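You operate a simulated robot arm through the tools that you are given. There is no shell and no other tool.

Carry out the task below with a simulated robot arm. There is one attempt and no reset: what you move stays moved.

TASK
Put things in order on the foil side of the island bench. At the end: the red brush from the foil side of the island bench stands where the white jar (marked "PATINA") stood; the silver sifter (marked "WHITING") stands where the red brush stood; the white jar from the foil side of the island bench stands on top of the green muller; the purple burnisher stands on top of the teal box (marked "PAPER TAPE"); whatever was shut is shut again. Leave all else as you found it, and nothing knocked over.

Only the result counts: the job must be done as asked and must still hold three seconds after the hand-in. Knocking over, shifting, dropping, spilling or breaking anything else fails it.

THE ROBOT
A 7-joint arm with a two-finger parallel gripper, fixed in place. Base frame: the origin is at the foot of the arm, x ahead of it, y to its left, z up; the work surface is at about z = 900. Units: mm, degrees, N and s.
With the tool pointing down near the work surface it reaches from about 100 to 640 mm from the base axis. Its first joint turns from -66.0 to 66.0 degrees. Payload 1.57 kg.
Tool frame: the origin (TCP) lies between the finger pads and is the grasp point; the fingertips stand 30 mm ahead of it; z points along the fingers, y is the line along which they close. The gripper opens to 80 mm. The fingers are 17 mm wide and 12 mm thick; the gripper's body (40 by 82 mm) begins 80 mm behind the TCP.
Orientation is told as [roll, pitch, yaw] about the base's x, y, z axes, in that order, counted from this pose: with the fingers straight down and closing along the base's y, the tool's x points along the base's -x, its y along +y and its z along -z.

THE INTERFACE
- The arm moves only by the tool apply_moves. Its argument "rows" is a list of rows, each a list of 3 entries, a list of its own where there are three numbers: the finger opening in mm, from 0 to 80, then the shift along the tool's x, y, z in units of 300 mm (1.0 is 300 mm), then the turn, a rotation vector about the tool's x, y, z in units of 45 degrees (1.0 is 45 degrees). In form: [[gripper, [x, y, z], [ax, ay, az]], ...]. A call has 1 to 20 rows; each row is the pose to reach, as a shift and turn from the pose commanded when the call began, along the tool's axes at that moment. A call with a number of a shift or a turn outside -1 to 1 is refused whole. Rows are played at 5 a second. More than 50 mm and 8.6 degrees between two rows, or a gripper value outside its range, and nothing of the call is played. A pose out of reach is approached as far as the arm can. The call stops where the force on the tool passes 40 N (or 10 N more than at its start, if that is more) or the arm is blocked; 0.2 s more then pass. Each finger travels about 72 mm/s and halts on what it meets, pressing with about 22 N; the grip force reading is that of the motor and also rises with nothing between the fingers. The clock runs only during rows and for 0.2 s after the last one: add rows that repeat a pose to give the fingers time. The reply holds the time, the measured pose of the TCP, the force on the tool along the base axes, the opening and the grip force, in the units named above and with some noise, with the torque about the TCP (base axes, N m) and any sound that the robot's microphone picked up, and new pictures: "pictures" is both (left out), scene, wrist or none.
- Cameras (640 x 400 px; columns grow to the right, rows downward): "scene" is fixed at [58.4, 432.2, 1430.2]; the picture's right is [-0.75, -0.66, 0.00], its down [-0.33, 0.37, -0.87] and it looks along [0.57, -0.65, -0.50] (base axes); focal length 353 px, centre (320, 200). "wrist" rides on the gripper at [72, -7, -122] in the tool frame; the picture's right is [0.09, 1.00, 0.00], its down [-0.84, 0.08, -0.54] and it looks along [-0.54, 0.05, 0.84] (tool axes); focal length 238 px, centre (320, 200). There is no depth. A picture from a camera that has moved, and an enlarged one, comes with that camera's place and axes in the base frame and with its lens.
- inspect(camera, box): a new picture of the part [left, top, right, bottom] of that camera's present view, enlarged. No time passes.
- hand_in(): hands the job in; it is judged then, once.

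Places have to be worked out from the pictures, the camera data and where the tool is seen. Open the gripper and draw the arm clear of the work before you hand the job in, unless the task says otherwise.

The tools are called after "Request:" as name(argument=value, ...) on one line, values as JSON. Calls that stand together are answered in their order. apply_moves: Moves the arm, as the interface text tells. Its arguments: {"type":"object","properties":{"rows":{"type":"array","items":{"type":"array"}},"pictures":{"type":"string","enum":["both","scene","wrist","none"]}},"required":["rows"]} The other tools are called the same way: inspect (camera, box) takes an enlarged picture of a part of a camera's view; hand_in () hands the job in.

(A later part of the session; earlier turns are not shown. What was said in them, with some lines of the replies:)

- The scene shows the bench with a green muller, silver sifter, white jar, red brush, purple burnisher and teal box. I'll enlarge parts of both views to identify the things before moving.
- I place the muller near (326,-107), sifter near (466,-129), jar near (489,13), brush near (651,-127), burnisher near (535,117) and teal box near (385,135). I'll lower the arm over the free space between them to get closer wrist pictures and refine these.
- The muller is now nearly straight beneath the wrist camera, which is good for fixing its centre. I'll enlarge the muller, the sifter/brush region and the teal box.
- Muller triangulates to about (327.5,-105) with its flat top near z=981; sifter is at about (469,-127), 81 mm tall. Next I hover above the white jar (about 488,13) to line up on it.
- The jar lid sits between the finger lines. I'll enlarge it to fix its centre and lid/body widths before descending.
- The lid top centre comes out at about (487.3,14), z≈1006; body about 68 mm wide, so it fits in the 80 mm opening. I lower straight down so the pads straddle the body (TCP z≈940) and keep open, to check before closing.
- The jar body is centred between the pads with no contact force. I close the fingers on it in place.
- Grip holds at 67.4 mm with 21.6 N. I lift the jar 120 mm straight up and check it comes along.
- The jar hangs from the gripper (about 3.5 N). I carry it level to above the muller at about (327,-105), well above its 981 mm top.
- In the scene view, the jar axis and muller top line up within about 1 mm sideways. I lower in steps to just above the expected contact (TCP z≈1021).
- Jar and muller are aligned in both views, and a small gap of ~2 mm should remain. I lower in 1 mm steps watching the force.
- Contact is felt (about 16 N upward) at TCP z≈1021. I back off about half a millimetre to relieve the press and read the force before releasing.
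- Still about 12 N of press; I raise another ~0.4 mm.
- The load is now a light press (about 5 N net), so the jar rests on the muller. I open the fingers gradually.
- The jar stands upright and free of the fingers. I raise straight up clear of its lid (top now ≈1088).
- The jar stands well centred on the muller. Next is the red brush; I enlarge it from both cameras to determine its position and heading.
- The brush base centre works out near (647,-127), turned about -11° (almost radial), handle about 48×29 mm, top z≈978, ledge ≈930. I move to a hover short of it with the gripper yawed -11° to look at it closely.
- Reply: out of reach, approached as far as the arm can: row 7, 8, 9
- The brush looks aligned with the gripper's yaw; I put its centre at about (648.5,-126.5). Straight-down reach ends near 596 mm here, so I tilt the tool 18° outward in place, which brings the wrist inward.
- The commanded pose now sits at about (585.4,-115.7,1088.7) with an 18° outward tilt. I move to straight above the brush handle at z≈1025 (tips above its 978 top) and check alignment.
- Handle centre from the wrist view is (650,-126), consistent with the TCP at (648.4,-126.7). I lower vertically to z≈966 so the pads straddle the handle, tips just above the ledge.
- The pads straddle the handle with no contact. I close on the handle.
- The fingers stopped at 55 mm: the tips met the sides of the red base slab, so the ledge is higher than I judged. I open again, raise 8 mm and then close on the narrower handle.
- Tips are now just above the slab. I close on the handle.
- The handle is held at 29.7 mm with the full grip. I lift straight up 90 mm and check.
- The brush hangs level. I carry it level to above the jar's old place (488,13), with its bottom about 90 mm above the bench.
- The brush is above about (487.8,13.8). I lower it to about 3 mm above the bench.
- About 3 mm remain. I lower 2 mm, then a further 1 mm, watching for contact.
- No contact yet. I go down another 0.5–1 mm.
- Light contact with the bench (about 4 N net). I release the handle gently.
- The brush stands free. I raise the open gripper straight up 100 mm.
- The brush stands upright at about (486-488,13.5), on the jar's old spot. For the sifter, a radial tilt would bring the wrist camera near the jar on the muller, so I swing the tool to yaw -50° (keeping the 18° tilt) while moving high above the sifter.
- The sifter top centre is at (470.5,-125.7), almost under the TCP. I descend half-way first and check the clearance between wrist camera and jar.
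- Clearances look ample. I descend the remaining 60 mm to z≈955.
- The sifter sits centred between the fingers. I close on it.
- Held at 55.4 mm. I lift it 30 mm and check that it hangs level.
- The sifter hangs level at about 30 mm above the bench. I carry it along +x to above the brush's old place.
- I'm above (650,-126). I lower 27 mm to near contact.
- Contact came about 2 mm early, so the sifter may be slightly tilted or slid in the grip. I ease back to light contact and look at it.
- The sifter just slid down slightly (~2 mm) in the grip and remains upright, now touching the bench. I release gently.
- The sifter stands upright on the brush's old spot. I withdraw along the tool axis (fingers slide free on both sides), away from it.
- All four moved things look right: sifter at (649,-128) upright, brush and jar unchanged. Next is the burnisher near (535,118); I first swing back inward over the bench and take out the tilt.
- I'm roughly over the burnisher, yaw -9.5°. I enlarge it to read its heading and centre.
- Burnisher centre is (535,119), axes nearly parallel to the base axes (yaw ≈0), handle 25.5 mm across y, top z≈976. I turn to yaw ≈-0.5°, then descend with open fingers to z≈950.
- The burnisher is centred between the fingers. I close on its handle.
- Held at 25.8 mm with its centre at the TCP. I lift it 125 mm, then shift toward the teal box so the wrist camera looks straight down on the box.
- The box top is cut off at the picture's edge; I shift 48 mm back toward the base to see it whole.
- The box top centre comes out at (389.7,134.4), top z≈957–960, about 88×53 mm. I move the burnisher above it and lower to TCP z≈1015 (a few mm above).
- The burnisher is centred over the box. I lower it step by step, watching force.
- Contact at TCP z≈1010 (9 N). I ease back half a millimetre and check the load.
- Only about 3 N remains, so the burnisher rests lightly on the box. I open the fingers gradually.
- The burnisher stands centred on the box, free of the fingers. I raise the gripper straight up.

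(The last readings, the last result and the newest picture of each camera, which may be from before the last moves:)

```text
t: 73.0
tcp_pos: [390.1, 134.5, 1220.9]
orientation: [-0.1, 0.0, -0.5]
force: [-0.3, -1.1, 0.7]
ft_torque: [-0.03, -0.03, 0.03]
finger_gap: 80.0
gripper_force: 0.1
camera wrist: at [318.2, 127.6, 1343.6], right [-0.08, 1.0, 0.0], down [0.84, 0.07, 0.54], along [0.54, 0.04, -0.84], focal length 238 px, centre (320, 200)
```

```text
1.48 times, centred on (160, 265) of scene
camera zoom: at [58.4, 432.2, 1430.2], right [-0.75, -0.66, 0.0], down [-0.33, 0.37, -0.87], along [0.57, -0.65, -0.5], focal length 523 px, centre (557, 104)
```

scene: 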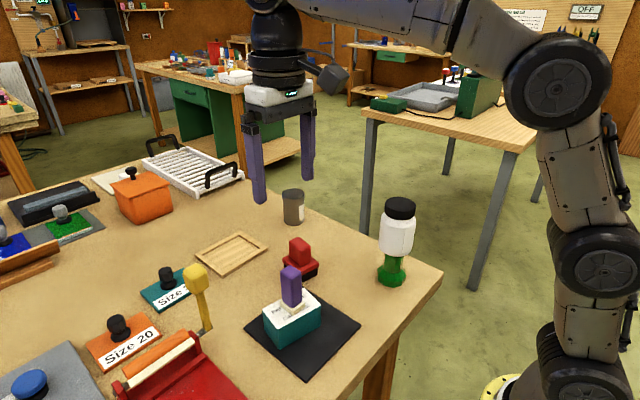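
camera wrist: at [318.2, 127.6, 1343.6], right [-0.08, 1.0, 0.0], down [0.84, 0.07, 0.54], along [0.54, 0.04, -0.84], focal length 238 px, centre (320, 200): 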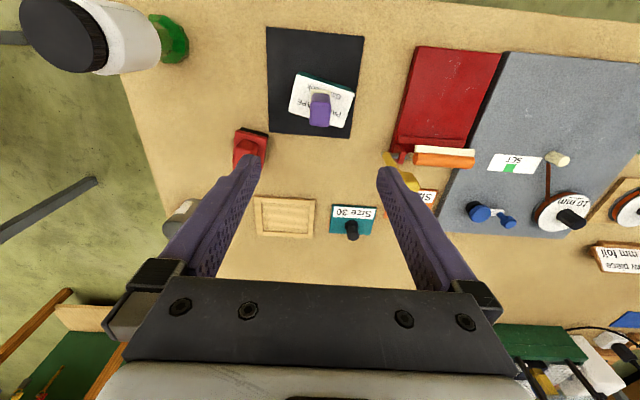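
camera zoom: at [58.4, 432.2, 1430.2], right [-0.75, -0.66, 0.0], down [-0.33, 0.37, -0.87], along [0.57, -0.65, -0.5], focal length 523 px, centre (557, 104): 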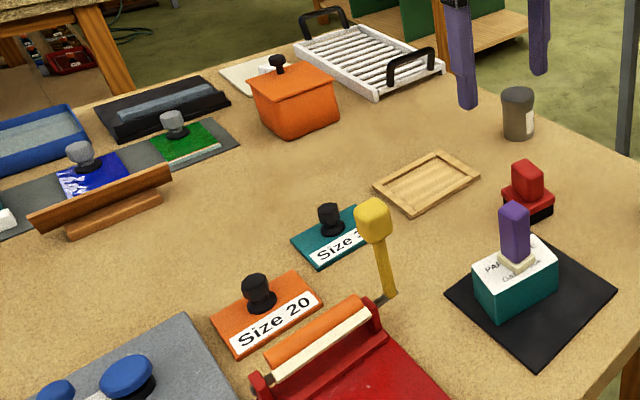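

All four things stand where asked, and the rest of the bench looks undisturbed. I pull the arm a bit further up and back and let time pass, to check that the stacks stay still before handing in.

Request:
apply_moves(rows=[[80, [0.05, 0, -0.05], [0, 0, 0]], [80, [0.12, 0, -0.1], [0, 0, 0]], [80, [0.18, 0, -0.14], [0, 0, 0]], [80, [0.2, 0, -0.15], [0, 0, 0]], [80, [0.2, 0, -0.15], [0, 0, 0]], [80, [0.2, 0, -0.15], [0, 0, 0]], [80, [0.2, 0, -0.15], [0, 0, 0]], [80, [0.2, 0, -0.15], [0, 0, 0]], [80, [0.2, 0, -0.15], [0, 0, 0]], [80, [0.2, 0, -0.15], [0, 0, 0]]], pictures="both")

Request:
inspect(camera="scene", box=[220, 170, 440, 390])

```text
t: 75.2
tcp_pos: [330.1, 134.2, 1265.7]
orientation: [0.0, -0.1, -0.5]
force: [-0.4, -0.1, 0.7]
ft_torque: [-0.01, -0.02, 0.0]
finger_gap: 79.9
gripper_force: 0.1
camera wrist: at [258.1, 128.3, 1388.1], right [-0.08, 1.0, 0.0], down [0.84, 0.07, 0.54], along [0.54, 0.04, -0.84], focal length 238 px, centre (320, 200)
```

scene: 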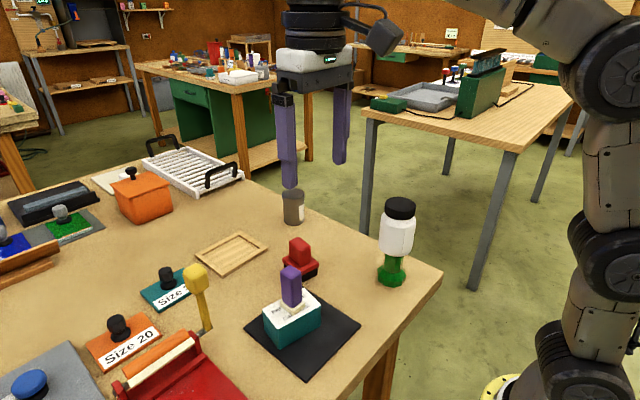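
wrist: 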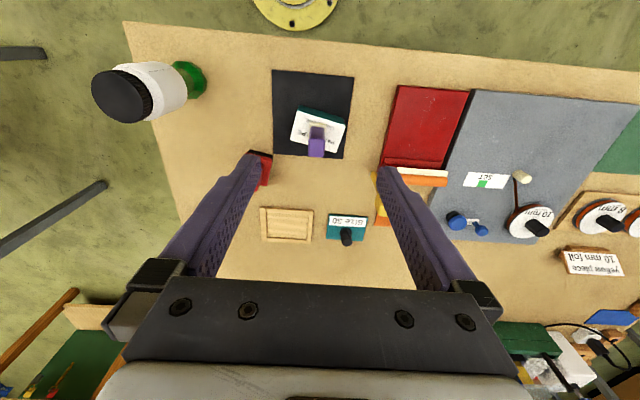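

```text
1.82 times, centred on (330, 280) of scene
camera zoom: at [58.4, 432.2, 1430.2], right [-0.75, -0.66, 0.0], down [-0.33, 0.37, -0.87], along [0.57, -0.65, -0.5], focal length 642 px, centre (302, 54)
```

zoom: 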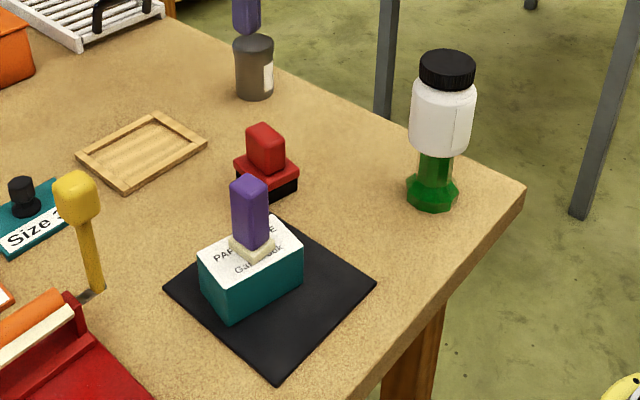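

Everything is still: jar on the muller, burnisher on the teal box, brush on the jar's old spot, sifter on the brush's old spot, gripper open and clear. I hand in the job.

Request:
hand_in()

```text
The job is handed in.
```

I handed the job in with all four things moved as asked. They stood still in the last pictures, with the gripper open and the arm drawn clear.

- **White jar ("PATINA"):** it stands centred on top of the green muller, with its lid still on.
- **Red brush:** it stands on the jar's old spot, within about 3 mm by my measurements.
- **Silver sifter ("WHITING"):** it stands upright on the brush's old spot, also within about 3 mm. It slid down about 2 mm in the grip while I carried it, but it was set down level.
- **Purple burnisher:** it stands centred on top of the teal box ("PAPER TAPE").

I opened nothing, and nothing else on the bench looked shifted or knocked over. I don't have the verdict on the job, only the confirmation that it was handed in.
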